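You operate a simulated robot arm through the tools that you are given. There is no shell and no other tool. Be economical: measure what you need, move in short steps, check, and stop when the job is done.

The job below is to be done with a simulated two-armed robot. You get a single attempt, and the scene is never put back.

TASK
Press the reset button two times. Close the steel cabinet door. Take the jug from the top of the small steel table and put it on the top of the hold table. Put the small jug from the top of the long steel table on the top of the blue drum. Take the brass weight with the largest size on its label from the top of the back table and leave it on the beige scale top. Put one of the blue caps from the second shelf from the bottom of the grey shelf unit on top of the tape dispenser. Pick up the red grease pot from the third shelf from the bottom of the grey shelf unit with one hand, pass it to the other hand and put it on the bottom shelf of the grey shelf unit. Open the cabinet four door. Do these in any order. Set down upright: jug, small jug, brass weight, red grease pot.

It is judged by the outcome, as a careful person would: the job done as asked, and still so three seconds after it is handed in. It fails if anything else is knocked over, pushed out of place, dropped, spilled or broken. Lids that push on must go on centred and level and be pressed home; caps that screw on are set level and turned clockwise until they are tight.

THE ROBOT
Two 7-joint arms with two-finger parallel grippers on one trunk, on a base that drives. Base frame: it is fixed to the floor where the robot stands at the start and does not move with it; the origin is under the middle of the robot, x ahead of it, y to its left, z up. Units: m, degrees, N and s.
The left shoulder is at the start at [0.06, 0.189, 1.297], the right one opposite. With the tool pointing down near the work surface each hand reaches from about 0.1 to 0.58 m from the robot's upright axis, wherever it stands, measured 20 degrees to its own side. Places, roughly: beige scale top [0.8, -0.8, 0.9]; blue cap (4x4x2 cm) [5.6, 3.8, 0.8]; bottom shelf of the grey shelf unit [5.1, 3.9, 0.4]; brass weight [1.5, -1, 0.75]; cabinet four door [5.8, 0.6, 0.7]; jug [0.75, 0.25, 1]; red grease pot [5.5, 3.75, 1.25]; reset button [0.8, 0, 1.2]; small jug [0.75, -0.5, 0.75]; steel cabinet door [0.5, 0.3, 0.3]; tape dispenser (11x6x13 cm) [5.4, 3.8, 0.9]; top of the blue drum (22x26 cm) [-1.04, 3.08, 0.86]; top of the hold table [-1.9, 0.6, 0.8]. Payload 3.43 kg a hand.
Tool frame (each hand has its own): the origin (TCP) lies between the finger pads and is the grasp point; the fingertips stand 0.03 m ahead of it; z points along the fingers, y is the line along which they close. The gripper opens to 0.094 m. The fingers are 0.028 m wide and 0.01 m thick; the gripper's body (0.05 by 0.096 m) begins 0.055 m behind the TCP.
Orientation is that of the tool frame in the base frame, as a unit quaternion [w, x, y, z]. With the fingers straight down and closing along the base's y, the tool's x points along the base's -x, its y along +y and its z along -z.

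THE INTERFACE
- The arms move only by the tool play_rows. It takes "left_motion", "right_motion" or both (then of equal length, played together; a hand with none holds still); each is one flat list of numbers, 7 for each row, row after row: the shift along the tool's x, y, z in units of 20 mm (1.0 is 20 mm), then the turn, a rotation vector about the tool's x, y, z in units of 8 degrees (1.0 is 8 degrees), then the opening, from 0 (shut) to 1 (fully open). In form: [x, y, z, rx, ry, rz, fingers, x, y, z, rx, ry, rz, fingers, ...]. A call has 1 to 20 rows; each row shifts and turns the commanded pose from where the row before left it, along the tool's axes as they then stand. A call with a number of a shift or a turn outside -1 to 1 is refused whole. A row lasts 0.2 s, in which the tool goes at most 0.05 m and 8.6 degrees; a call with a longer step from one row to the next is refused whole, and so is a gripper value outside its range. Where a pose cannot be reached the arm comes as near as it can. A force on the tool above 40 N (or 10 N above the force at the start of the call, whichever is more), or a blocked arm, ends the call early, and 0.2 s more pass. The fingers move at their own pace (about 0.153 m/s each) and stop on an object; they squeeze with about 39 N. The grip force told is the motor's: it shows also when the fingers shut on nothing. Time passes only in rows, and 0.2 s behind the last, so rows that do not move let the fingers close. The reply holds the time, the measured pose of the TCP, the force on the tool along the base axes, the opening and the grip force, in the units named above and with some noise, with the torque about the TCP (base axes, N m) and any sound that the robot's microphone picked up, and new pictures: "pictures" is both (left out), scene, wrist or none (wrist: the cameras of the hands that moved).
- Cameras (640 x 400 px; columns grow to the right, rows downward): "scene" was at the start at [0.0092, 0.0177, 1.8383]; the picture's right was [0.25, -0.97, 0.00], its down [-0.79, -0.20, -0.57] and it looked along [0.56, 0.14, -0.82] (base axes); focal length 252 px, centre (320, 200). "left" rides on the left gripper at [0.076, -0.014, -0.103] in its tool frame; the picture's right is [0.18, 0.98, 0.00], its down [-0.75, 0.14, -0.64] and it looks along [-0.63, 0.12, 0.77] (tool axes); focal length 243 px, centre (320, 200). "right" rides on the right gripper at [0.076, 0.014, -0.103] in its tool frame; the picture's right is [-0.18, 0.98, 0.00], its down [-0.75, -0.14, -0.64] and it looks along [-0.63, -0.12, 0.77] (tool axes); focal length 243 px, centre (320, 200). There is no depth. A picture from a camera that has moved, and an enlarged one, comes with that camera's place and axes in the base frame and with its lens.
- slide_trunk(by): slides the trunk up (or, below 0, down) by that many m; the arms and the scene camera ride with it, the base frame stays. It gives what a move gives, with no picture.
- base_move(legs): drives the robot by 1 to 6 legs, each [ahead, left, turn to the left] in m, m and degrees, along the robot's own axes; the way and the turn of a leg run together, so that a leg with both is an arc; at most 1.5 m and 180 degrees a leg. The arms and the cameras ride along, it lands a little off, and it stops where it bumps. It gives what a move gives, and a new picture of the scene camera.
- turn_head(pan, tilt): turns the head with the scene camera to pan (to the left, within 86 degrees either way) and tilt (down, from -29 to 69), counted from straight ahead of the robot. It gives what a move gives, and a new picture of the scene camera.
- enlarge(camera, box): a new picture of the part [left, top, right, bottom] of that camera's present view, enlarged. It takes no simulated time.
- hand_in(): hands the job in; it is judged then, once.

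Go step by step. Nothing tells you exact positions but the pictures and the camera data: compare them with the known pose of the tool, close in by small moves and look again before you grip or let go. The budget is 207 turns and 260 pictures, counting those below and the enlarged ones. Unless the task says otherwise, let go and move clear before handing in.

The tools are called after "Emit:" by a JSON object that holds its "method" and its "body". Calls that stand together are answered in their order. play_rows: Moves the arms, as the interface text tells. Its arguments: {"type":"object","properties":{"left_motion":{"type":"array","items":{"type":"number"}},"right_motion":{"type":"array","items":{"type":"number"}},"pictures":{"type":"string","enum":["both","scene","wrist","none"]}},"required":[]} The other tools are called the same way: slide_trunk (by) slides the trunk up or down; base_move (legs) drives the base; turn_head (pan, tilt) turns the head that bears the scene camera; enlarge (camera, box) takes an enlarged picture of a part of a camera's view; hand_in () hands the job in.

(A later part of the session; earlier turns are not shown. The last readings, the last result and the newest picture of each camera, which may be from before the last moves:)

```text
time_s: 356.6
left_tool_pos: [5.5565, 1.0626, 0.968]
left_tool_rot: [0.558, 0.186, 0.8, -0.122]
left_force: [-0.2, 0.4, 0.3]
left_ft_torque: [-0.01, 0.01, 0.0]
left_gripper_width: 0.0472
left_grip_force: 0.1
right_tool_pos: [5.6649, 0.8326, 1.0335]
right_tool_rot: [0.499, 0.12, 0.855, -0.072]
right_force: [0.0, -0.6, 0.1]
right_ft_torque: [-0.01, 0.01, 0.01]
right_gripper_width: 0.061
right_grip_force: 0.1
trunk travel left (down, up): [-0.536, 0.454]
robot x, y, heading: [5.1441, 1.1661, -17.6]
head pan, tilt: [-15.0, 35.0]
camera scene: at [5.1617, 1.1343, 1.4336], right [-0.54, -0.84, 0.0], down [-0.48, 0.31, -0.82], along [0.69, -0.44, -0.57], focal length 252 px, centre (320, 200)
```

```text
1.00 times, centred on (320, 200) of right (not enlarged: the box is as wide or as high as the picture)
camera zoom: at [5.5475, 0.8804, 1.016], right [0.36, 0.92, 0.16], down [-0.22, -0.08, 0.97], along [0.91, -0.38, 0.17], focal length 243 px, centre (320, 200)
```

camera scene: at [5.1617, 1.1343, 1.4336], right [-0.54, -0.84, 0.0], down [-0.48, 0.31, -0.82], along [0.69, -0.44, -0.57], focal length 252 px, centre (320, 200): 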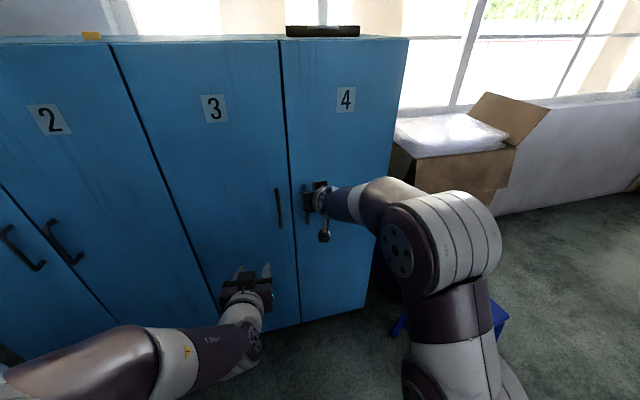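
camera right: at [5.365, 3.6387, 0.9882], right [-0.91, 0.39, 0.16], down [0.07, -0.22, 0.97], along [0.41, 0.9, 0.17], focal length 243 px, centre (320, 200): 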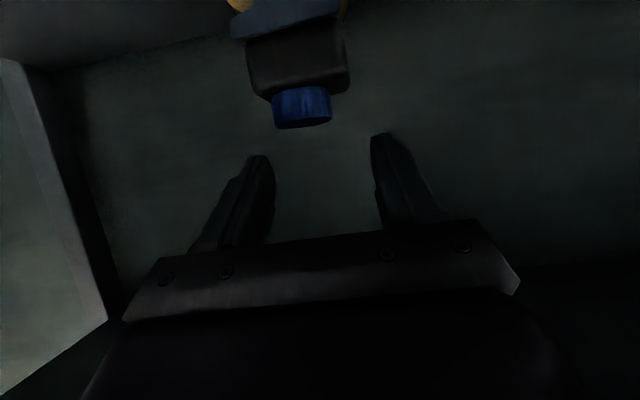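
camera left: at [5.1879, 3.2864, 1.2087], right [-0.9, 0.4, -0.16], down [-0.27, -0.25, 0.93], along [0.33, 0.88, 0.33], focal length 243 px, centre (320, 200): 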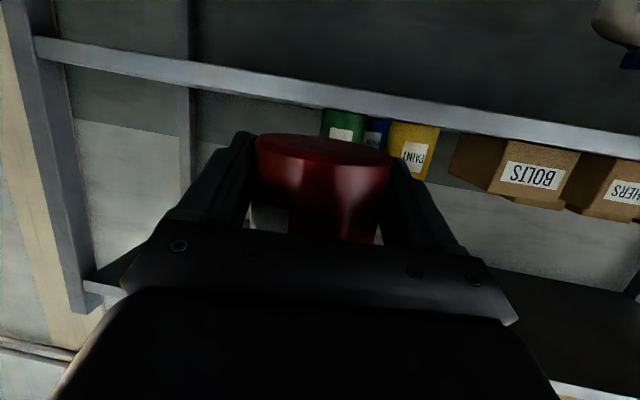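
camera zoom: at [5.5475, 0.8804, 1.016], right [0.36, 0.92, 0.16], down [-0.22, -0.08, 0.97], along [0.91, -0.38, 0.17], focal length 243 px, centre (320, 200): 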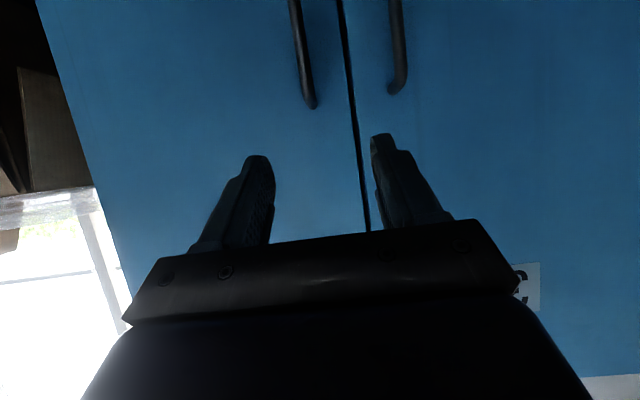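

Handle 4 is a vertical bar at (5.858, 0.755), z 0.76–0.95. I drive 13 cm nearer and bring the right fingers (open ~6 cm) towards it.

Emit:
{"method": "base_move", "body": {"legs": [[0.13, 0, 0]]}}

Emit:
{"method": "play_rows", "body": {"right_motion": [0.66, -0.11, 0.6, 0, 0, 0, 0.65, 0.66, -0.11, 0.6, 0, 0, 0, 0.65, 0.66, -0.11, 0.6, 0, 0, 0, 0.65, 0.66, -0.11, 0.6, 0, 0, 0, 0.65, 0.66, -0.11, 0.6, 0, 0, 0, 0.65, 0.66, -0.11, 0.6, 0, 0, 0, 0.65, 0.66, -0.11, 0.6, 0, 0, 0, 0.65, 0.66, -0.11, 0.6, 0, 0, 0, 0.65], "pictures": "wrist"}}

Emit:
{"method": "enlarge", "body": {"camera": "scene", "box": [230, 160, 370, 270]}}

```text
time_s: 357.9
left_tool_pos: [5.6802, 1.0233, 0.967]
left_tool_rot: [0.558, 0.184, 0.801, -0.12]
left_force: [-0.1, -0.7, -0.2]
left_ft_torque: [0.01, -0.01, 0.01]
left_gripper_width: 0.0469
left_grip_force: 0.0
right_tool_pos: [5.7908, 0.7933, 1.0329]
right_tool_rot: [0.499, 0.119, 0.855, -0.071]
right_force: [0.3, 0.4, -0.2]
right_ft_torque: [0.01, 0.01, -0.02]
right_gripper_width: 0.061
right_grip_force: 0.1
trunk travel left (down, up): [-0.536, 0.454]
robot x, y, heading: [5.2666, 1.1269, -17.5]
head pan, tilt: [-15.0, 35.0]
camera scene: at [5.2859, 1.0953, 1.4335], right [-0.54, -0.84, 0.0], down [-0.49, 0.31, -0.82], along [0.69, -0.44, -0.57], focal length 252 px, centre (320, 200)
```

scene: 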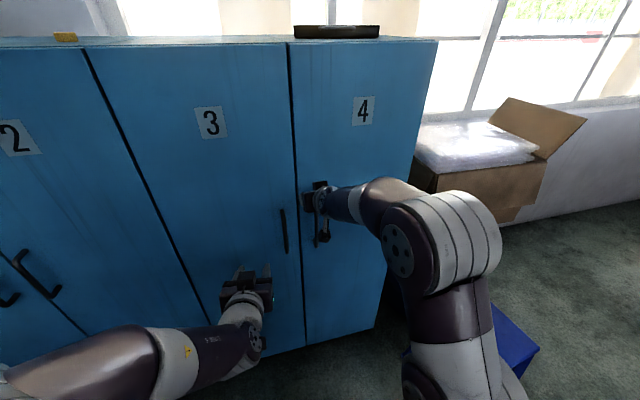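

```text
time_s: 359.7
left_tool_pos: [5.6784, 1.0241, 0.9686]
left_tool_rot: [0.558, 0.185, 0.8, -0.121]
left_force: [0.1, 0.5, -0.1]
left_ft_torque: [0.0, 0.01, 0.01]
left_gripper_width: 0.0469
left_grip_force: 0.0
right_tool_pos: [5.8145, 0.7686, 0.8931]
right_tool_rot: [0.498, 0.119, 0.856, -0.071]
right_force: [-1.1, 0.4, -0.1]
right_ft_torque: [0.02, 0.0, -0.03]
right_gripper_width: 0.0614
right_grip_force: 0.0
trunk travel left (down, up): [-0.536, 0.454]
robot x, y, heading: [5.2686, 1.1248, -17.2]
head pan, tilt: [-15.0, 35.0]
camera right: at [5.697, 0.8164, 0.8765], right [0.36, 0.92, 0.16], down [-0.22, -0.08, 0.97], along [0.91, -0.38, 0.17], focal length 243 px, centre (320, 200)
```

right: 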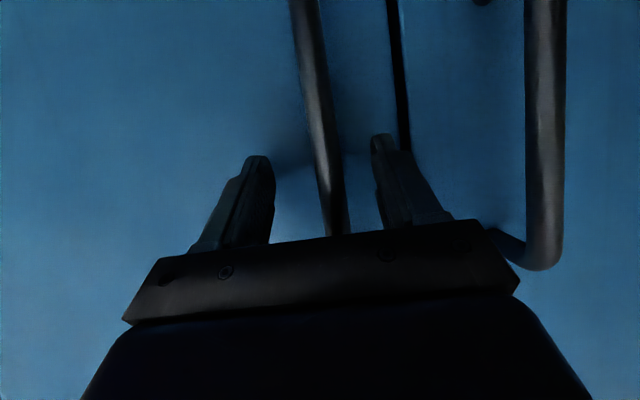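

```text
3.64 times, centred on (300, 215) of scene
camera zoom: at [5.2848, 1.0955, 1.4335], right [-0.54, -0.84, 0.0], down [-0.48, 0.31, -0.82], along [0.69, -0.44, -0.57], focal length 918 px, centre (393, 146)
```

zoom: 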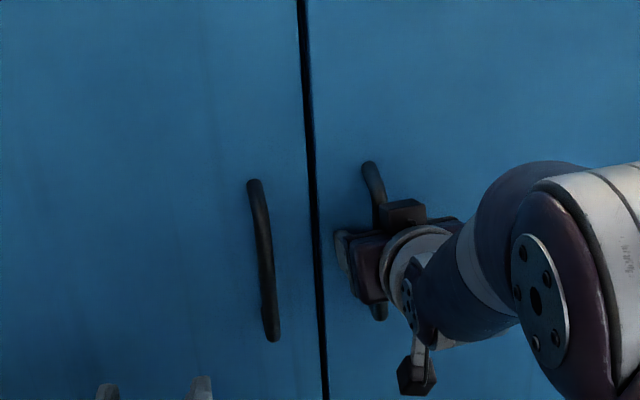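

The bar is between the fingers, ~4 cm further in. Advance and close.

Emit:
{"method": "play_rows", "body": {"right_motion": [-0.05, -0.02, 0.75, 0, 0, 0, 0.65, -0.05, -0.02, 0.75, 0, 0, 0, 0.65, -0.05, 0, 0.6, 0, 0, 0, 0.65, 0, 0, 0, 0, 0, 0, 0.4, 0, 0, 0, 0, 0, 0, 0.2, 0, 0, 0, 0, 0, 0, 0, 0, 0, 0, 0, 0, 0, 0], "pictures": "wrist"}}

```text
time_s: 360.2
left_tool_pos: [5.6707, 1.0271, 0.9733]
left_tool_rot: [0.562, 0.185, 0.797, -0.122]
left_force: [0.2, -0.7, 0.5]
left_ft_torque: [0.0, -0.02, 0.0]
left_gripper_width: 0.0471
left_grip_force: 0.0
right_tool_pos: [5.8177, 0.7665, 0.8916]
right_tool_rot: [0.5, 0.121, 0.854, -0.072]
right_force: [-42.1, 15.9, 20.0]
right_ft_torque: [-0.69, -0.39, -1.32]
right_gripper_width: 0.0594
right_grip_force: 0.1
trunk travel left (down, up): [-0.536, 0.454]
robot x, y, heading: [5.2656, 1.1302, -17.5]
head pan, tilt: [-15.0, 35.0]
stopped in row 2 (right hand): the force on the tool passed its limit at 59 N (the readings are from after the stop); the commanded pose is now the measured one
camera right: at [5.7013, 0.8148, 0.8739], right [0.36, 0.92, 0.16], down [-0.22, -0.08, 0.97], along [0.91, -0.39, 0.18], focal length 243 px, centre (320, 200)
```

right: 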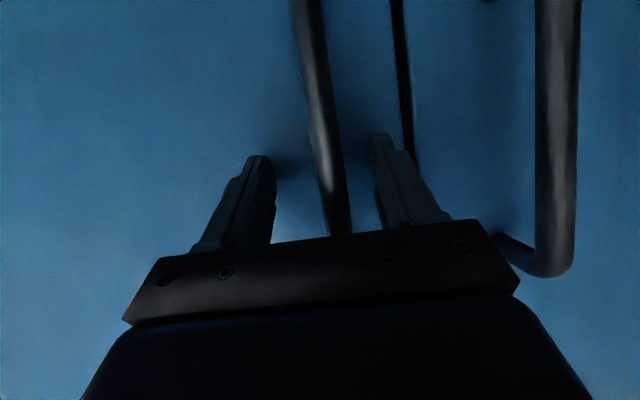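

The fingertips reached the door, so the bar is already at grasp depth. Ease back slightly and close.

Emit:
{"method": "play_rows", "body": {"right_motion": [0, 0, -0.25, 0, 0, 0, 0.6, 0, 0, 0, 0, 0, 0, 0.4, 0, 0, 0, 0, 0, 0, 0.2, 0, 0, 0, 0, 0, 0, 0, 0, 0, 0, 0, 0, 0, 0], "pictures": "wrist"}}

```text
time_s: 361.4
left_tool_pos: [5.6777, 1.0307, 0.9701]
left_tool_rot: [0.56, 0.184, 0.799, -0.123]
left_force: [1.3, -0.2, -0.4]
left_ft_torque: [0.0, 0.0, 0.02]
left_gripper_width: 0.0472
left_grip_force: 0.1
right_tool_pos: [5.8203, 0.7724, 0.8869]
right_tool_rot: [0.495, 0.117, 0.858, -0.072]
right_force: [-16.5, 42.3, -3.8]
right_ft_torque: [0.62, -0.58, -0.13]
right_gripper_width: 0.0185
right_grip_force: 45.3
trunk travel left (down, up): [-0.536, 0.454]
robot x, y, heading: [5.2691, 1.1263, -16.9]
head pan, tilt: [-15.0, 35.0]
camera right: at [5.7031, 0.8205, 0.8712], right [0.36, 0.92, 0.15], down [-0.21, -0.08, 0.97], along [0.91, -0.38, 0.17], focal length 243 px, centre (320, 200)
```

right: 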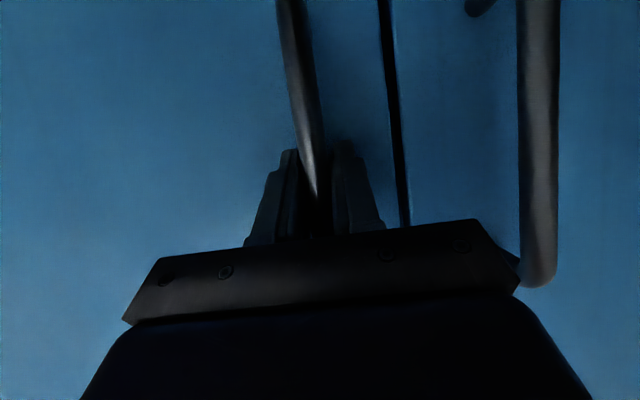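

The handle is gripped. I pull it along its arc (~30°).

Emit:
{"method": "play_rows", "body": {"right_motion": [0.3, -0.25, -0.5, 0, 0, 0, 0, 0.488, -0.19, -0.865, 0, 0, 0, 0, 0.488, -0.19, -0.865, 0, 0, 0, 0, 0.467, -0.357, -0.827, 0, 0, 0, 0, 0.467, -0.357, -0.827, 0, 0, 0, 0, 0.467, -0.357, -0.827, 0, 0, 0, 0, 0.423, -0.508, -0.747, 0, 0, 0, 0, 0.423, -0.508, -0.747, 0, 0, 0, 0], "pictures": "scene"}}

```text
time_s: 361.9
left_tool_pos: [5.6779, 1.0289, 0.9694]
left_tool_rot: [0.559, 0.184, 0.799, -0.121]
left_force: [0.0, 0.3, 0.7]
left_ft_torque: [0.0, 0.0, 0.05]
left_gripper_width: 0.0471
left_grip_force: 0.1
right_tool_pos: [5.807, 0.7743, 0.8876]
right_tool_rot: [0.499, 0.11, 0.857, -0.067]
right_force: [4.9, 29.1, -1.5]
right_ft_torque: [0.67, 0.3, -0.01]
right_gripper_width: 0.0182
right_grip_force: 44.9
trunk travel left (down, up): [-0.536, 0.454]
robot x, y, heading: [5.2651, 1.1276, -17.3]
head pan, tilt: [-15.0, 35.0]
stopped in row 2 (right hand): the force on the tool passed its limit at 57 N (the readings are from after the stop); the commanded pose is now the measured one
camera scene: at [5.283, 1.0992, 1.4337], right [-0.53, -0.85, 0.0], down [-0.48, 0.3, -0.82], along [0.69, -0.44, -0.57], focal length 252 px, centre (320, 200)
```

scene: 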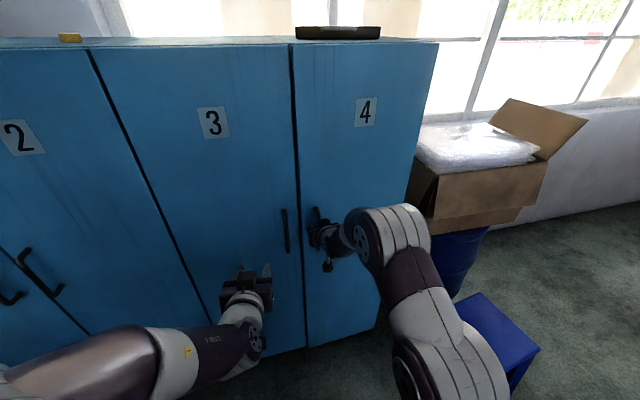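

Mainly a sideways force; I relax sideways and pull straighter.

Emit:
{"method": "play_rows", "body": {"right_motion": [0.0, 0.35, 0, 0, 0, 0, 0, 0.2, 0.1, -0.4, 0, 0, 0, 0, 0.3, 0, -0.6, 0, 0, 0, 0, 0.3, 0, -0.6, 0, 0, 0, 0, 0.4, 0, -0.7, 0, 0, 0, 0, 0.4, -0.1, -0.7, 0, 0, 0, 0], "pictures": "scene"}}

```text
time_s: 363.0
left_tool_pos: [5.6789, 1.0205, 0.9674]
left_tool_rot: [0.558, 0.187, 0.799, -0.122]
left_force: [0.1, -0.7, 0.3]
left_ft_torque: [-0.01, 0.0, -0.01]
left_gripper_width: 0.0472
left_grip_force: 0.0
right_tool_pos: [5.772, 0.778, 0.8889]
right_tool_rot: [0.498, 0.122, 0.855, -0.072]
right_force: [-2.3, -20.7, -5.6]
right_ft_torque: [-0.26, -0.05, -0.31]
right_gripper_width: 0.0182
right_grip_force: 45.1
trunk travel left (down, up): [-0.536, 0.454]
robot x, y, heading: [5.269, 1.1248, -17.4]
head pan, tilt: [-15.0, 35.0]
stopped in row 5 (right hand): the force on the tool passed its limit at 43 N (the readings are from after the stop); the commanded pose is now the measured one
camera scene: at [5.2855, 1.0924, 1.4332], right [-0.54, -0.84, 0.0], down [-0.48, 0.31, -0.82], along [0.69, -0.44, -0.58], focal length 252 px, centre (320, 200)
```

scene: 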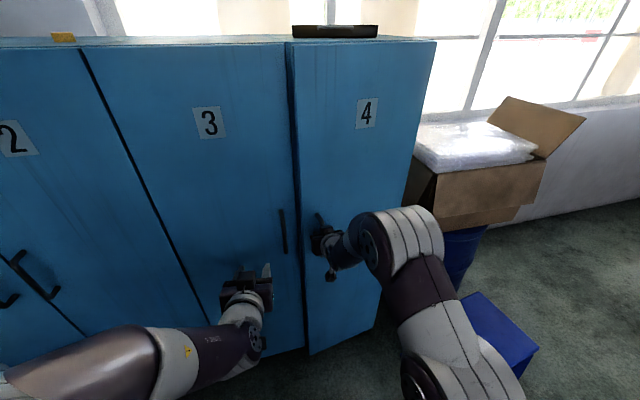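

The door is opening. Continue along the arc.

Emit:
{"method": "play_rows", "body": {"right_motion": [0.2, -0.3, -0.4, 0, 0, 0, 0, 0.473, -0.33, -0.838, 0, 0, 0, 0, 0.473, -0.33, -0.838, 0, 0, 0, 0, 0.473, -0.36, -0.8, 0, 0, 0, 0, 0.43, -0.45, -0.76, 0, 0, 0, 0, 0.43, -0.486, -0.76, 0, 0, 0, 0, 0.4, -0.5, -0.7, 0, 0, 0, 0], "pictures": "scene"}}

```text
time_s: 364.6
left_tool_pos: [5.68, 1.0218, 0.9676]
left_tool_rot: [0.558, 0.186, 0.8, -0.121]
left_force: [0.5, 0.8, 0.6]
left_ft_torque: [0.02, -0.02, 0.0]
left_gripper_width: 0.0471
left_grip_force: 0.0
right_tool_pos: [5.6457, 0.759, 0.888]
right_tool_rot: [0.5, 0.12, 0.855, -0.071]
right_force: [4.6, -12.6, -11.1]
right_ft_torque: [-0.19, 0.36, 0.16]
right_gripper_width: 0.0183
right_grip_force: 44.8
trunk travel left (down, up): [-0.536, 0.454]
robot x, y, heading: [5.2682, 1.122, -17.5]
head pan, tilt: [-15.0, 35.0]
camera scene: at [5.286, 1.0922, 1.4335], right [-0.54, -0.84, 0.0], down [-0.49, 0.31, -0.82], along [0.69, -0.44, -0.58], focal length 252 px, centre (320, 200)
```

scene: 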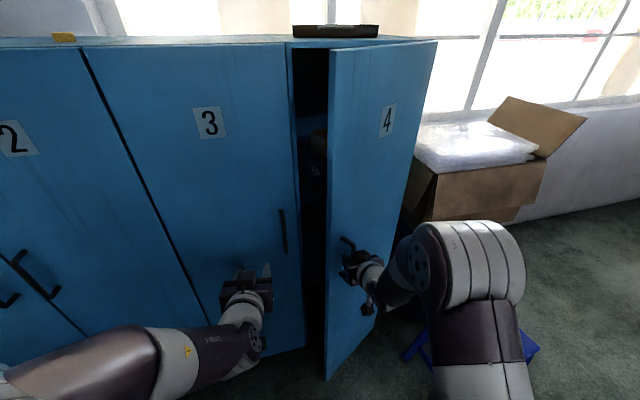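

About 30° open. I continue the arc with small base moves.

Emit:
{"method": "base_move", "body": {"legs": [[-0.05, -0.043, 0], [-0.037, -0.048, 0], [-0.028, -0.053, 0]]}}

```text
time_s: 366.7
left_tool_pos: [5.5284, 0.9159, 0.9679]
left_tool_rot: [0.557, 0.187, 0.8, -0.121]
left_force: [-0.3, -0.6, 0.1]
left_ft_torque: [0.02, -0.01, 0.04]
left_gripper_width: 0.047
left_grip_force: 0.0
right_tool_pos: [5.495, 0.6546, 0.8885]
right_tool_rot: [0.5, 0.12, 0.855, -0.072]
right_force: [24.0, -18.9, 4.9]
right_ft_torque: [0.34, 1.0, 0.16]
right_gripper_width: 0.0184
right_grip_force: 44.7
trunk travel left (down, up): [-0.536, 0.454]
robot x, y, heading: [5.1174, 1.0227, -17.5]
head pan, tilt: [-15.0, 35.0]
camera scene: at [5.135, 0.9884, 1.4336], right [-0.54, -0.84, 0.0], down [-0.49, 0.31, -0.82], along [0.69, -0.44, -0.58], focal length 252 px, centre (320, 200)
```

scene: 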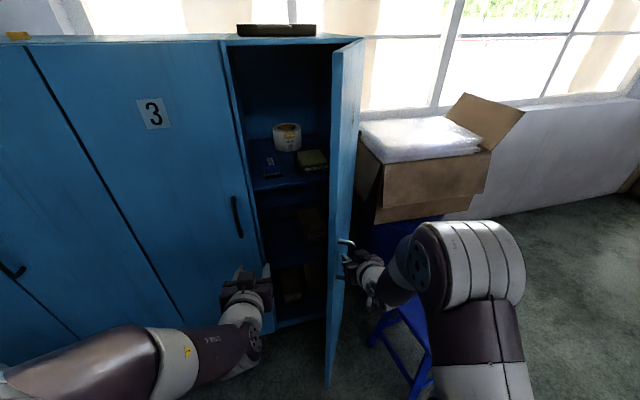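

Open about 62°, with the stool still clear. A little further to ~70°, then release.

Emit:
{"method": "base_move", "body": {"legs": [[-0.019, -0.055, 0]]}}

Emit:
{"method": "play_rows", "body": {"right_motion": [0, 0, 0, 0, 0, 0, 0.3, 0, 0, 0, 0, 0, 0, 0.5, 0, 0, 0, 0, 0, 0, 0.5], "pictures": "wrist"}}

```text
time_s: 367.7
left_tool_pos: [5.4946, 0.8718, 0.9669]
left_tool_rot: [0.556, 0.187, 0.801, -0.12]
left_force: [-0.5, 0.0, -0.2]
left_ft_torque: [-0.01, 0.0, 0.03]
left_gripper_width: 0.0471
left_grip_force: 0.1
right_tool_pos: [5.4632, 0.6078, 0.8892]
right_tool_rot: [0.5, 0.12, 0.855, -0.072]
right_force: [26.7, -14.2, -5.3]
right_ft_torque: [0.3, 1.04, 0.12]
right_gripper_width: 0.0181
right_grip_force: 45.1
trunk travel left (down, up): [-0.536, 0.454]
robot x, y, heading: [5.0833, 0.9797, -17.6]
head pan, tilt: [-15.0, 35.0]
camera scene: at [5.1023, 0.9421, 1.4335], right [-0.54, -0.84, 0.0], down [-0.49, 0.31, -0.82], along [0.69, -0.44, -0.58], focal length 252 px, centre (320, 200)
```

scene: 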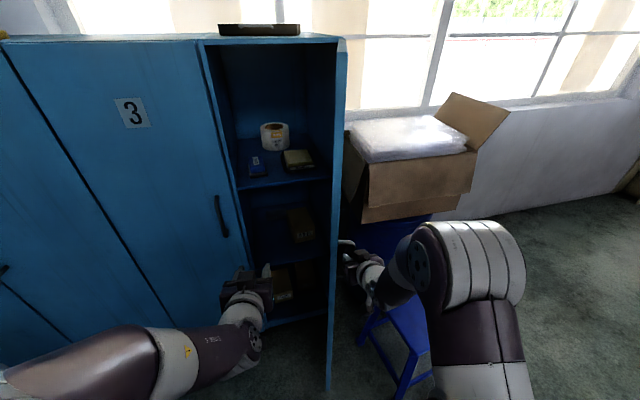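

```text
time_s: 368.5
left_tool_pos: [5.4914, 0.8742, 0.9679]
left_tool_rot: [0.559, 0.186, 0.799, -0.122]
left_force: [-0.9, 0.1, 0.8]
left_ft_torque: [-0.02, -0.01, -0.02]
left_gripper_width: 0.047
left_grip_force: 0.1
right_tool_pos: [5.4601, 0.6101, 0.8901]
right_tool_rot: [0.501, 0.119, 0.854, -0.073]
right_force: [0.3, 0.5, -0.4]
right_ft_torque: [0.02, -0.02, -0.01]
right_gripper_width: 0.0469
right_grip_force: 0.1
trunk travel left (down, up): [-0.536, 0.454]
robot x, y, heading: [5.0797, 0.9753, -17.6]
head pan, tilt: [-15.0, 35.0]
camera right: at [5.3426, 0.6601, 0.8731], right [0.36, 0.92, 0.16], down [-0.23, -0.08, 0.97], along [0.91, -0.38, 0.18], focal length 243 px, centre (320, 200)
```

right: 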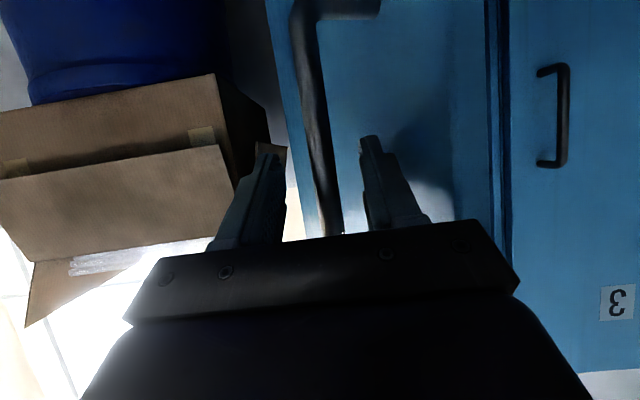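

Released. Back off straight.

Emit:
{"method": "base_move", "body": {"legs": [[-0.2, 0.0, 0]]}}

Emit:
{"method": "enlarge", "body": {"camera": "scene", "box": [180, 0, 460, 400]}}

```text
time_s: 370.1
left_tool_pos: [5.2986, 0.9356, 0.9683]
left_tool_rot: [0.559, 0.186, 0.799, -0.122]
left_force: [0.4, -0.4, 1.3]
left_ft_torque: [0.01, 0.06, 0.0]
left_gripper_width: 0.047
left_grip_force: 0.1
right_tool_pos: [5.2665, 0.6722, 0.8918]
right_tool_rot: [0.502, 0.118, 0.853, -0.073]
right_force: [-0.8, -0.7, 0.2]
right_ft_torque: [0.01, 0.03, 0.0]
right_gripper_width: 0.0469
right_grip_force: 0.0
trunk travel left (down, up): [-0.536, 0.454]
robot x, y, heading: [4.8906, 1.039, -17.3]
head pan, tilt: [-15.0, 35.0]
camera scene: at [4.9036, 1.0082, 1.4336], right [-0.54, -0.84, 0.0], down [-0.48, 0.31, -0.82], along [0.69, -0.44, -0.57], focal length 252 px, centre (320, 200)
```

scene: 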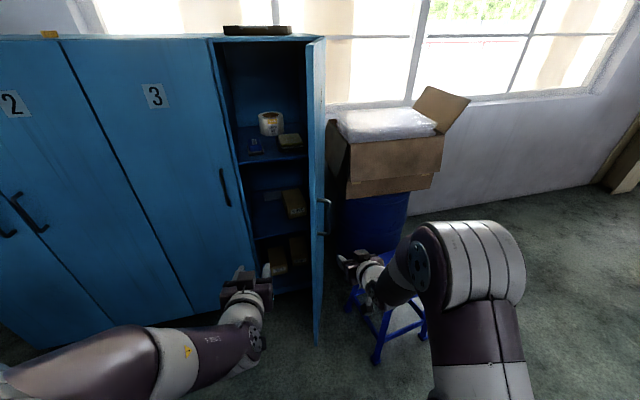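

```text
1.00 times, centred on (320, 200) of scene (not enlarged: the box is as wide or as high as the picture)
camera zoom: at [4.9036, 1.0082, 1.4336], right [-0.54, -0.84, 0.0], down [-0.48, 0.31, -0.82], along [0.69, -0.44, -0.57], focal length 252 px, centre (320, 200)
```

zoom: 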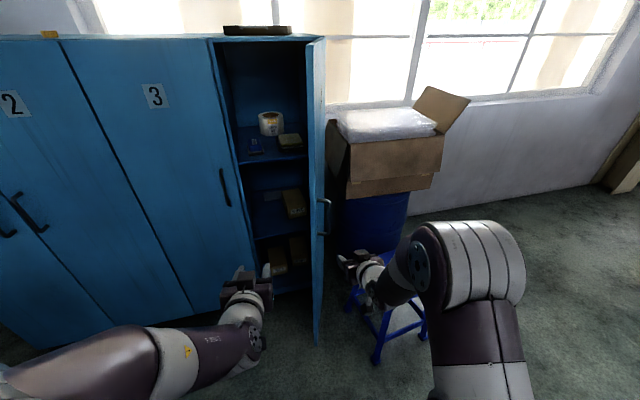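

Locker 4 is open (~70°), stool untouched. The last item is the brass weight on the back table, reachable from the aisle behind it. I drive back along the known-clear route.

Emit:
{"method": "base_move", "body": {"legs": [[0, 0.5, 0], [0.25, 0, 0], [0, 1.3, 0], [0, 0, 180], [1.25, -0.22, 0]]}}

```text
time_s: 393.8
left_tool_pos: [4.1892, 3.4666, 0.9675]
left_tool_rot: [-0.142, 0.792, -0.214, -0.554]
left_force: [0.0, -0.5, -0.1]
left_ft_torque: [0.04, 0.04, 0.0]
left_gripper_width: 0.047
left_grip_force: 0.0
right_tool_pos: [4.2387, 3.7273, 0.8903]
right_tool_rot: [-0.091, 0.849, -0.149, -0.498]
right_force: [-0.4, 0.0, -0.3]
right_ft_torque: [0.01, 0.0, 0.03]
right_gripper_width: 0.0471
right_grip_force: 0.1
trunk travel left (down, up): [-0.536, 0.454]
robot x, y, heading: [4.5922, 3.3336, 158.6]
head pan, tilt: [-15.0, 35.0]
camera scene: at [4.5753, 3.3659, 1.4335], right [0.59, 0.8, 0.0], down [0.46, -0.34, -0.82], along [-0.66, 0.49, -0.57], focal length 252 px, centre (320, 200)
```

scene: 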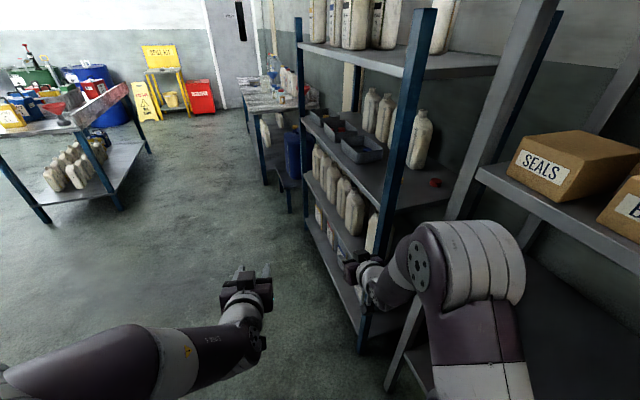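

I move off the blue rack, then follow the diagonal back past the can table.

Emit:
{"method": "base_move", "body": {"legs": [[0.05, 0.2, 0], [0.73, 0.5, 0], [0, 0, 46], [1.0, 0.1, 0], [0.8, 0.17, 0]]}}

Emit:
{"method": "turn_head", "body": {"pan": 45, "tilt": 25}}

```text
time_s: 410.4
left_tool_pos: [1.746, 1.763, 0.968]
left_tool_rot: [0.092, 0.812, 0.121, -0.564]
left_force: [0.8, 0.4, 0.5]
left_ft_torque: [0.01, 0.02, -0.05]
left_gripper_width: 0.0471
left_grip_force: 0.0
right_tool_pos: [1.5904, 1.9783, 0.891]
right_tool_rot: [0.117, 0.838, 0.204, -0.493]
right_force: [0.0, 0.1, -0.1]
right_ft_torque: [0.03, 0.01, -0.04]
right_gripper_width: 0.0468
right_grip_force: 0.0
trunk travel left (down, up): [-0.536, 0.454]
robot x, y, heading: [2.1197, 1.9696, -154.2]
head pan, tilt: [-15.0, 35.0]
camera scene: at [2.0825, 1.9791, 1.4335], right [-0.18, 0.98, 0.0], down [0.56, 0.11, -0.82], along [-0.8, -0.15, -0.57], focal length 252 px, centre (320, 200)
```

scene: 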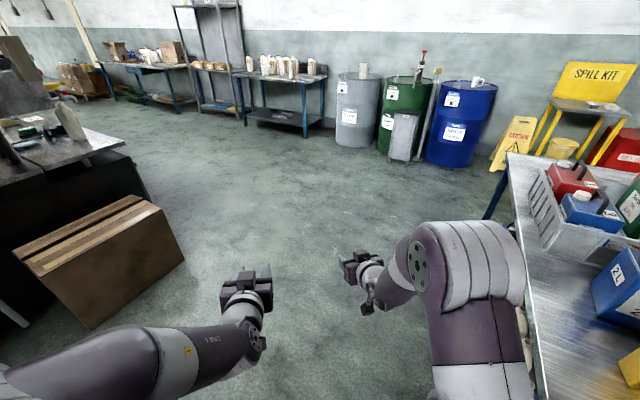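

```text
time_s: 411.7
left_tool_pos: [1.747, 1.7643, 0.9692]
left_tool_rot: [0.092, 0.812, 0.121, -0.564]
left_force: [0.6, -0.2, -0.4]
left_ft_torque: [-0.02, 0.01, 0.0]
left_gripper_width: 0.047
left_grip_force: 0.1
right_tool_pos: [1.59, 1.9788, 0.8898]
right_tool_rot: [0.116, 0.838, 0.203, -0.494]
right_force: [-0.6, 0.3, 0.1]
right_ft_torque: [-0.02, -0.04, 0.01]
right_gripper_width: 0.0468
right_grip_force: 0.1
trunk travel left (down, up): [-0.536, 0.454]
robot x, y, heading: [2.1206, 1.976, -154.4]
head pan, tilt: [45.0, 25.0]
camera scene: at [2.1388, 1.9087, 1.4493], right [-0.94, 0.33, 0.0], down [0.14, 0.4, -0.91], along [-0.3, -0.85, -0.42], focal length 252 px, centre (320, 200)
```

scene: 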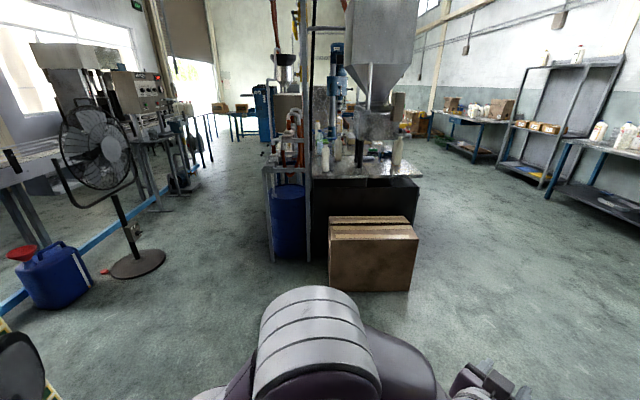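

The aisle behind the filler is visible: filler frame on its right, a fan on its left. I turn and drive down its middle.

Emit:
{"method": "base_move", "body": {"legs": [[0, 0, 47], [0.95, 0.35, 0], [0.9, 0.45, 0]]}}

Emit:
{"method": "turn_head", "body": {"pan": 30, "tilt": 30}}

```text
time_s: 421.6
left_tool_pos: [2.1123, 0.1028, 0.9695]
left_tool_rot: [0.307, 0.698, 0.43, -0.482]
left_force: [0.0, 0.4, 0.2]
left_ft_torque: [-0.01, -0.01, 0.01]
left_gripper_width: 0.0472
left_grip_force: 0.0
right_tool_pos: [1.8519, 0.1419, 0.8898]
right_tool_rot: [0.302, 0.69, 0.518, -0.406]
right_force: [1.8, 21.7, 12.0]
right_ft_torque: [-0.4, -0.17, 0.43]
right_gripper_width: 0.044
right_grip_force: 0.1
trunk travel left (down, up): [-0.536, 0.454]
robot x, y, heading: [2.2194, 0.5063, -107.9]
head pan, tilt: [45.0, 25.0]
stopped in leg 3: the force on the tool passed its limit at 247 N (the readings are from after the stop); the commanded pose is now the measured one
camera scene: at [2.2794, 0.4885, 1.4492], right [-0.89, -0.45, 0.0], down [-0.19, 0.37, -0.91], along [0.41, -0.81, -0.42], focal length 252 px, centre (320, 200)
```

scene: 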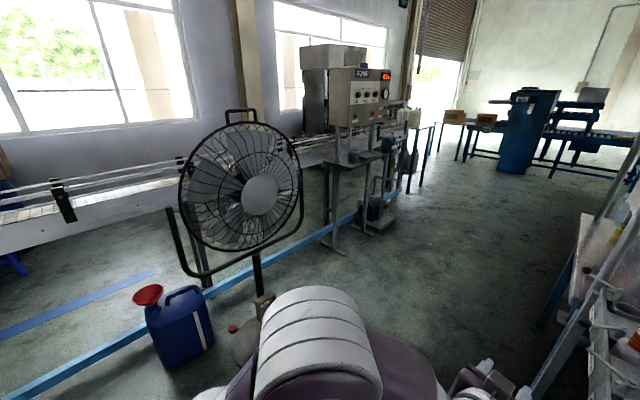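

```text
time_s: 422.3
left_tool_pos: [2.114, 0.1032, 0.9694]
left_tool_rot: [0.308, 0.698, 0.43, -0.483]
left_force: [-0.3, -0.8, 0.5]
left_ft_torque: [0.03, -0.01, -0.03]
left_gripper_width: 0.047
left_grip_force: 0.1
right_tool_pos: [1.8526, 0.1414, 0.8903]
right_tool_rot: [0.301, 0.691, 0.517, -0.406]
right_force: [2.1, 26.9, 11.9]
right_ft_torque: [-0.37, -0.26, 0.56]
right_gripper_width: 0.0439
right_grip_force: 0.1
trunk travel left (down, up): [-0.536, 0.454]
robot x, y, heading: [2.2143, 0.5109, -108.2]
head pan, tilt: [30.0, 30.0]
camera scene: at [2.2557, 0.4829, 1.4415], right [-0.98, -0.21, 0.0], down [-0.11, 0.48, -0.87], along [0.18, -0.85, -0.5], focal length 252 px, centre (320, 200)
```

scene: 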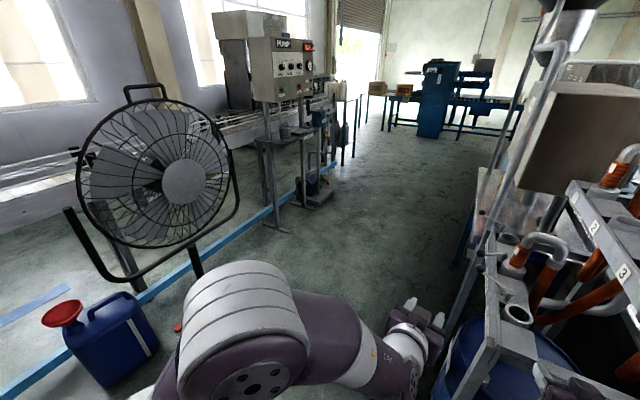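

The right hand bumped the filler's pipe frame. I back off, draw the right hand in, and will pass through the aisle facing the back table instead (narrower that way).

Emit:
{"method": "base_move", "body": {"legs": [[-0.2, 0.05, 0]]}}

Emit:
{"method": "play_rows", "body": {"right_motion": [0.5, 0, -0.8, 0, 0, 0, 0.5, 0.5, 0, -0.8, 0, 0, 0, 0.5, 0.5, 0, -0.8, 0, 0, 0, 0.5, 0.5, 0, -0.8, 0, 0, 0, 0.5, 0.5, 0, -0.8, 0, 0, 0, 0.5, 0.5, 0, -0.8, 0, 0, 0, 0.5], "pictures": "none"}}

Emit:
{"method": "enlarge", "body": {"camera": "scene", "box": [400, 100, 640, 400]}}

```text
time_s: 423.9
left_tool_pos: [2.2203, 0.2734, 0.9681]
left_tool_rot: [0.306, 0.699, 0.43, -0.481]
left_force: [-0.8, 0.0, -0.1]
left_ft_torque: [0.0, 0.02, -0.03]
left_gripper_width: 0.047
left_grip_force: 0.1
right_tool_pos: [1.959, 0.3144, 0.8887]
right_tool_rot: [0.299, 0.692, 0.518, -0.404]
right_force: [0.5, -0.5, 0.3]
right_ft_torque: [0.01, 0.02, 0.01]
right_gripper_width: 0.047
right_grip_force: 0.1
trunk travel left (down, up): [-0.536, 0.454]
robot x, y, heading: [2.3247, 0.6836, -108.0]
head pan, tilt: [30.0, 30.0]
camera scene: at [2.3637, 0.6521, 1.4414], right [-0.98, -0.21, 0.0], down [-0.1, 0.49, -0.87], along [0.18, -0.85, -0.5], focal length 252 px, centre (320, 200)
```

scene: 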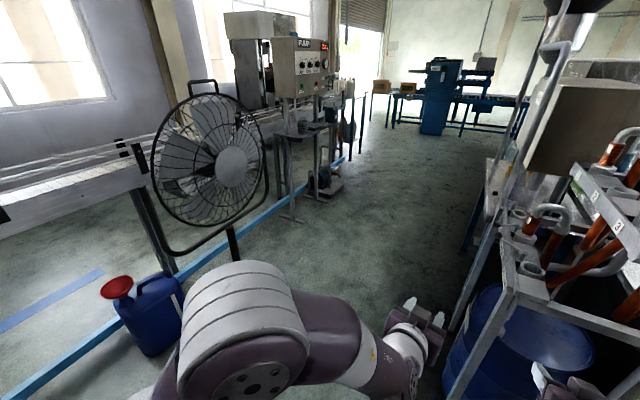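

```text
time_s: 425.3
left_tool_pos: [2.2186, 0.274, 0.9678]
left_tool_rot: [0.306, 0.7, 0.429, -0.482]
left_force: [-0.1, -0.2, -0.2]
left_ft_torque: [-0.02, -0.03, -0.04]
left_gripper_width: 0.0472
left_grip_force: 0.1
right_tool_pos: [1.9907, 0.4221, 0.8838]
right_tool_rot: [0.299, 0.692, 0.518, -0.404]
right_force: [0.1, 0.7, 0.7]
right_ft_torque: [-0.05, -0.02, 0.0]
right_gripper_width: 0.0471
right_grip_force: 0.1
trunk travel left (down, up): [-0.536, 0.454]
robot x, y, heading: [2.3205, 0.6808, -108.2]
head pan, tilt: [30.0, 30.0]
```

```text
1.33 times, centred on (520, 250) of scene
camera zoom: at [2.3631, 0.6513, 1.4414], right [-0.98, -0.21, 0.0], down [-0.1, 0.49, -0.87], along [0.18, -0.85, -0.5], focal length 337 px, centre (53, 133)
```

zoom: 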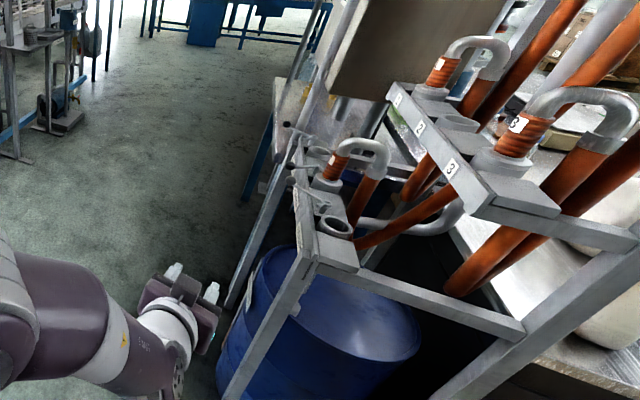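

The rig looks intact. I turn to face it, step back, and slide left along the aisle.

Emit:
{"method": "base_move", "body": {"legs": [[0, 0, -89], [-0.33, 0.43, 0], [0, 0.8, 0]]}}

```text
time_s: 436.2
left_tool_pos: [1.8641, -0.4891, 0.9674]
left_tool_rot: [-0.12, 0.8, -0.184, -0.558]
left_force: [-0.6, -0.7, -0.1]
left_ft_torque: [-0.03, 0.0, 0.03]
left_gripper_width: 0.047
left_grip_force: 0.0
right_tool_pos: [2.0079, -0.258, 0.8847]
right_tool_rot: [-0.07, 0.856, -0.116, -0.498]
right_force: [0.5, -0.5, 0.4]
right_ft_torque: [-0.03, 0.01, -0.02]
right_gripper_width: 0.0472
right_grip_force: 0.0
trunk travel left (down, up): [-0.536, 0.454]
robot x, y, heading: [2.2791, -0.591, 163.1]
head pan, tilt: [30.0, 30.0]
camera scene: at [2.2431, -0.6282, 1.4413], right [-0.22, 0.97, 0.0], down [0.49, 0.11, -0.87], along [-0.84, -0.19, -0.5], focal length 252 px, centre (320, 200)
```

scene: 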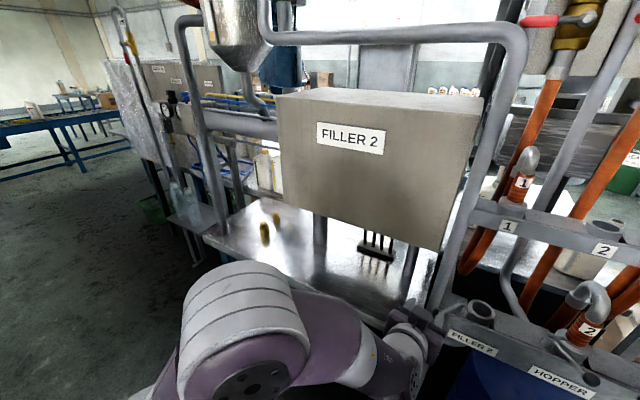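

I see the back table and both weights. Zoom to read labels.

Emit:
{"method": "enlarge", "body": {"camera": "scene", "box": [245, 205, 295, 250]}}

```text
8.89 times, centred on (270, 228) of scene
camera zoom: at [2.2431, -0.6282, 1.4413], right [-0.22, 0.97, 0.0], down [0.49, 0.11, -0.87], along [-0.84, -0.19, -0.5], focal length 2244 px, centre (764, -44)
```

zoom: 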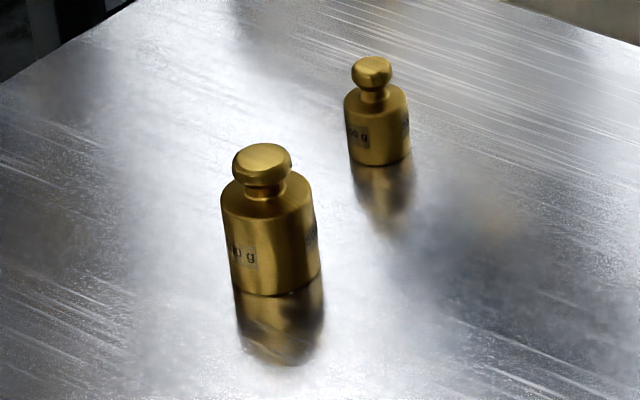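

Both labels end in "0 g"; the bigger weight (44 mm body, 77 mm tall) stands at about (1.49, -1.03). I set the right hand to 45° pitch, slightly raised, and slide left until it faces the weight.

Emit:
{"method": "play_rows", "body": {"right_motion": [-0.6, 0, -0.5, 0, 0.63, 0, 0.8, -0.6, 0, -0.5, 0, 0.63, 0, 0.8, -0.5, 0, -0.5, 0, 0.63, 0, 0.8], "pictures": "none"}}

Emit:
{"method": "base_move", "body": {"legs": [[0, 0.885, 0]]}}

Emit:
{"method": "enlarge", "body": {"camera": "right", "box": [0, 0, 640, 400]}}

```text
time_s: 437.0
left_tool_pos: [1.8637, -0.4899, 0.9666]
left_tool_rot: [-0.119, 0.801, -0.183, -0.558]
left_force: [0.6, -0.7, 0.8]
left_ft_torque: [0.0, -0.01, 0.0]
left_gripper_width: 0.0469
left_grip_force: 0.1
right_tool_pos: [2.0021, -0.2514, 0.9224]
right_tool_rot: [-0.055, 0.914, -0.124, -0.382]
right_force: [0.3, -0.1, 0.3]
right_ft_torque: [0.02, -0.02, -0.04]
right_gripper_width: 0.0752
right_grip_force: 0.0
right hand out of reach, approached as far as the arm can: row 1, 2
trunk travel left (down, up): [-0.536, 0.454]
robot x, y, heading: [2.2743, -0.5838, 163.0]
head pan, tilt: [30.0, 30.0]
```

```text
time_s: 441.7
left_tool_pos: [1.5986, -1.3426, 0.9684]
left_tool_rot: [-0.121, 0.8, -0.186, -0.558]
left_force: [0.4, 0.0, 0.2]
left_ft_torque: [-0.01, -0.02, -0.03]
left_gripper_width: 0.0468
left_grip_force: 0.1
right_tool_pos: [1.7391, -1.1031, 0.9214]
right_tool_rot: [-0.055, 0.914, -0.126, -0.382]
right_force: [-0.3, 0.8, 1.1]
right_ft_torque: [-0.01, 0.0, 0.0]
right_gripper_width: 0.0753
right_grip_force: 0.0
trunk travel left (down, up): [-0.536, 0.454]
robot x, y, heading: [2.008, -1.4383, 162.8]
head pan, tilt: [30.0, 30.0]
camera scene: at [1.9786, -1.4808, 1.4413], right [-0.22, 0.98, 0.0], down [0.49, 0.11, -0.87], along [-0.84, -0.19, -0.5], focal length 252 px, centre (320, 200)
```

scene: 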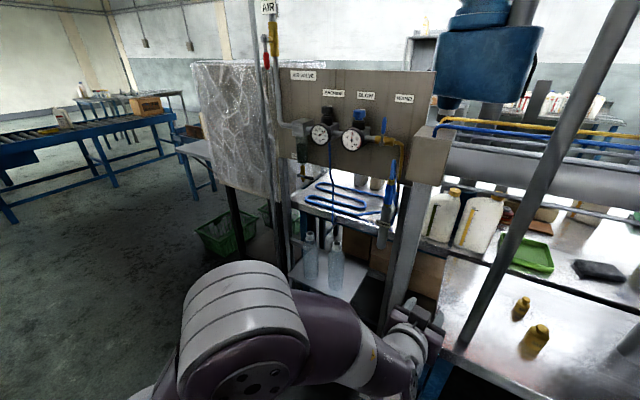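

```text
1.00 times, centred on (320, 200) of right (not enlarged: the box is as wide or as high as the picture)
camera zoom: at [1.8573, -1.1512, 0.939], right [-0.39, -0.91, 0.13], down [-0.03, 0.15, 0.99], along [-0.92, 0.38, -0.09], focal length 243 px, centre (320, 200)
```

zoom: 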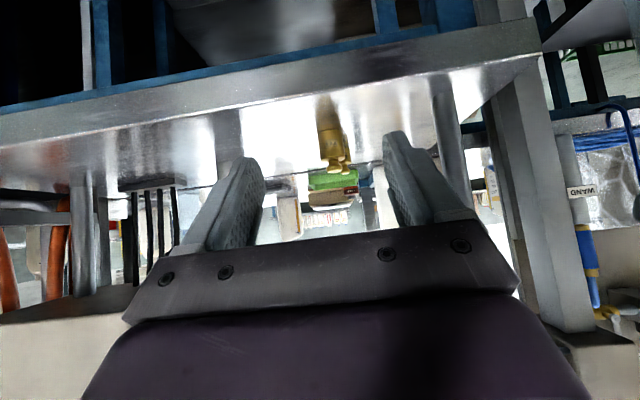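

Laterally aligned exactly. I extend the arm: level forward 16 cm, then diagonally down 8 cm, and check.

Emit:
{"method": "play_rows", "body": {"right_motion": [-0.79, 0, 0.8, 0, 0, 0, 0.8, -0.79, 0, 0.8, 0, 0, 0, 0.8, -0.79, 0, 0.8, 0, 0, 0, 0.8, -0.79, 0, 0.8, 0, 0, 0, 0.8, -0.79, 0, 0.8, 0, 0, 0, 0.8, -0.79, 0, 0.8, 0, 0, 0, 0.8, -0.79, 0, 0.8, 0, 0, 0, 0.8, 0, 0, 0.8, 0, 0, 0, 0.8, 0, 0, 0.8, 0, 0, 0, 0.8, 0, 0, 0.8, 0, 0, 0, 0.8, 0, 0, 0.8, 0, 0, 0, 0.8], "pictures": "wrist"}}

```text
time_s: 444.1
left_tool_pos: [1.599, -1.3419, 0.9677]
left_tool_rot: [-0.12, 0.8, -0.184, -0.558]
left_force: [0.5, 0.2, 0.2]
left_ft_torque: [-0.02, 0.04, 0.0]
left_gripper_width: 0.0469
left_grip_force: 0.0
right_tool_pos: [1.5431, -1.0461, 0.8771]
right_tool_rot: [-0.054, 0.915, -0.125, -0.381]
right_force: [0.2, -0.3, -0.2]
right_ft_torque: [0.04, 0.02, 0.0]
right_gripper_width: 0.0751
right_grip_force: 0.1
trunk travel left (down, up): [-0.536, 0.454]
robot x, y, heading: [2.0097, -1.4417, 162.7]
head pan, tilt: [30.0, 30.0]
camera right: at [1.6622, -1.0951, 0.8934], right [-0.39, -0.91, 0.13], down [-0.03, 0.15, 0.99], along [-0.92, 0.38, -0.09], focal length 243 px, centre (320, 200)
```

right: 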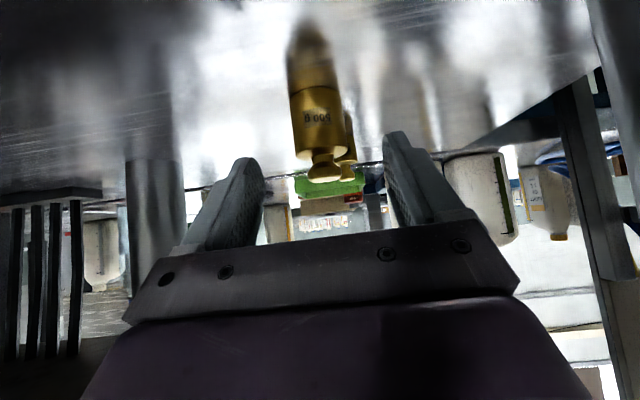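

It reads "500 g". Advance the last 7.5 cm, close and lift.

Emit:
{"method": "play_rows", "body": {"right_motion": [0, 0, 0.92, 0, 0, 0, 0.8, 0, 0, 0.92, 0, 0, 0, 0.8, 0, 0, 0.92, 0, 0, 0, 0.8, 0, 0, 0.9, 0, 0, 0, 0.8, 0, 0, 0, 0, 0, 0, 0.6, 0, 0, 0, 0, 0, 0, 0.4, 0, 0, 0, 0, 0, 0, 0.3, 0, 0, 0, 0, 0, 0, 0.2, 0, 0, 0, 0, 0, 0, 0.2], "pictures": "wrist"}}

```text
time_s: 446.1
left_tool_pos: [1.6028, -1.3452, 0.9701]
left_tool_rot: [-0.121, 0.799, -0.184, -0.559]
left_force: [-0.7, -1.0, -0.3]
left_ft_torque: [-0.01, 0.0, -0.01]
left_gripper_width: 0.0471
left_grip_force: 0.1
right_tool_pos: [1.4948, -1.0352, 0.8308]
right_tool_rot: [-0.058, 0.913, -0.125, -0.385]
right_force: [-1.5, -8.1, 37.6]
right_ft_torque: [-0.76, 0.59, 0.21]
right_gripper_width: 0.0444
right_grip_force: 39.1
trunk travel left (down, up): [-0.536, 0.454]
robot x, y, heading: [2.0069, -1.4454, 162.6]
head pan, tilt: [30.0, 30.0]
camera right: at [1.614, -1.0832, 0.8466], right [-0.39, -0.91, 0.13], down [-0.02, 0.15, 0.99], along [-0.92, 0.38, -0.08], focal length 243 px, centre (320, 200)
```

right: 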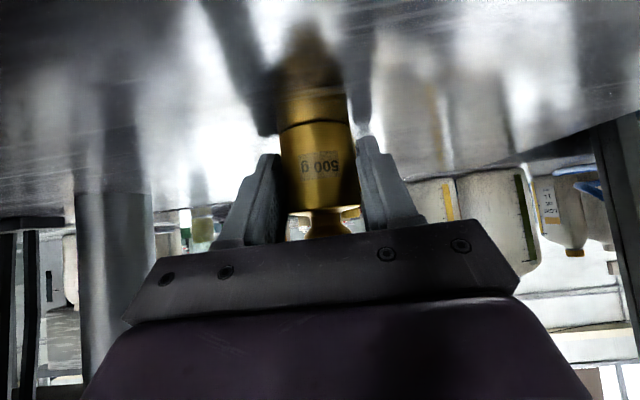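

Gripped the 500 g weight (44 mm). Lift and draw it back.

Emit:
{"method": "play_rows", "body": {"right_motion": [-0.53, 0, -0.53, 0, 0, 0, 0.2, -0.53, 0, -0.53, 0, 0, 0, 0.2, -0.53, 0, -0.53, 0, 0, 0, 0.2, -0.53, 0, -0.53, 0, 0, 0, 0.2, -0.4, 0, -0.4, 0, 0, 0, 0.2, 0.8, 0, -0.8, 0, 0, 0, 0.2, 0.8, 0, -0.8, 0, 0, 0, 0.2, 0.8, 0, -0.8, 0, 0, 0, 0.2, 0.8, 0, -0.8, 0, 0, 0, 0.2, 0.8, 0, -0.8, 0, 0, 0, 0.2, 0.8, 0, -0.8, 0, 0, 0, 0.2, 0.8, 0, -0.8, 0, 0, 0, 0.2, 0.8, 0, -0.8, 0, 0, 0, 0.2, 0.8, 0, -0.8, 0, 0, 0, 0.2, 0.8, 0, -0.8, 0, 0, 0, 0.2, 0.8, 0, -0.8, 0, 0, 0, 0.2], "pictures": "wrist"}}

```text
time_s: 449.5
left_tool_pos: [1.5993, -1.3412, 0.9671]
left_tool_rot: [-0.12, 0.801, -0.185, -0.557]
left_force: [0.5, -0.6, -0.8]
left_ft_torque: [0.02, 0.0, -0.04]
left_gripper_width: 0.047
left_grip_force: 0.1
right_tool_pos: [1.733, -1.1021, 0.8942]
right_tool_rot: [-0.055, 0.914, -0.125, -0.381]
right_force: [0.3, 0.3, -5.9]
right_ft_torque: [0.0, -0.01, -0.03]
right_gripper_width: 0.0441
right_grip_force: 39.2
trunk travel left (down, up): [-0.536, 0.454]
robot x, y, heading: [2.0109, -1.4425, 162.6]
head pan, tilt: [30.0, 30.0]
camera right: at [1.8516, -1.1492, 0.9117], right [-0.39, -0.91, 0.13], down [-0.03, 0.15, 0.99], along [-0.92, 0.38, -0.09], focal length 243 px, centre (320, 200)
```

right: 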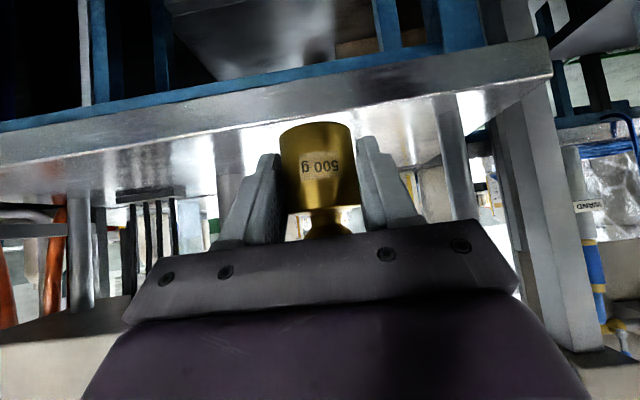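

The weight is held firmly. I retrace the aisle: slide right, then diagonally out past the frame.

Emit:
{"method": "base_move", "body": {"legs": [[0, -0.85, 0], [0, -0.83, 0], [0.58, -0.98, 0]]}}

```text
time_s: 463.4
left_tool_pos: [1.8344, 1.3689, 0.9677]
left_tool_rot: [-0.12, 0.8, -0.185, -0.558]
left_force: [0.2, 0.3, 0.3]
left_ft_torque: [-0.03, 0.03, -0.02]
left_gripper_width: 0.0471
left_grip_force: 0.1
right_tool_pos: [1.9683, 1.6101, 0.8939]
right_tool_rot: [-0.054, 0.915, -0.125, -0.381]
right_force: [-0.1, -0.3, -5.1]
right_ft_torque: [-0.02, -0.06, 0.0]
right_gripper_width: 0.044
right_grip_force: 39.0
trunk travel left (down, up): [-0.536, 0.454]
robot x, y, heading: [2.2455, 1.2688, 162.4]
head pan, tilt: [30.0, 30.0]
camera scene: at [2.2141, 1.2308, 1.4413], right [-0.22, 0.98, 0.0], down [0.49, 0.11, -0.87], along [-0.84, -0.19, -0.5], focal length 252 px, centre (320, 200)
```

scene: 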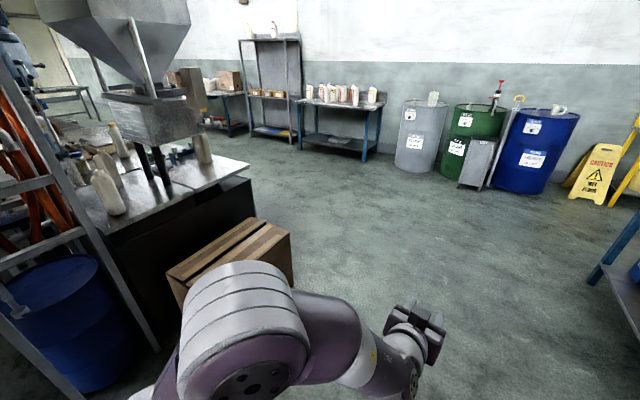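

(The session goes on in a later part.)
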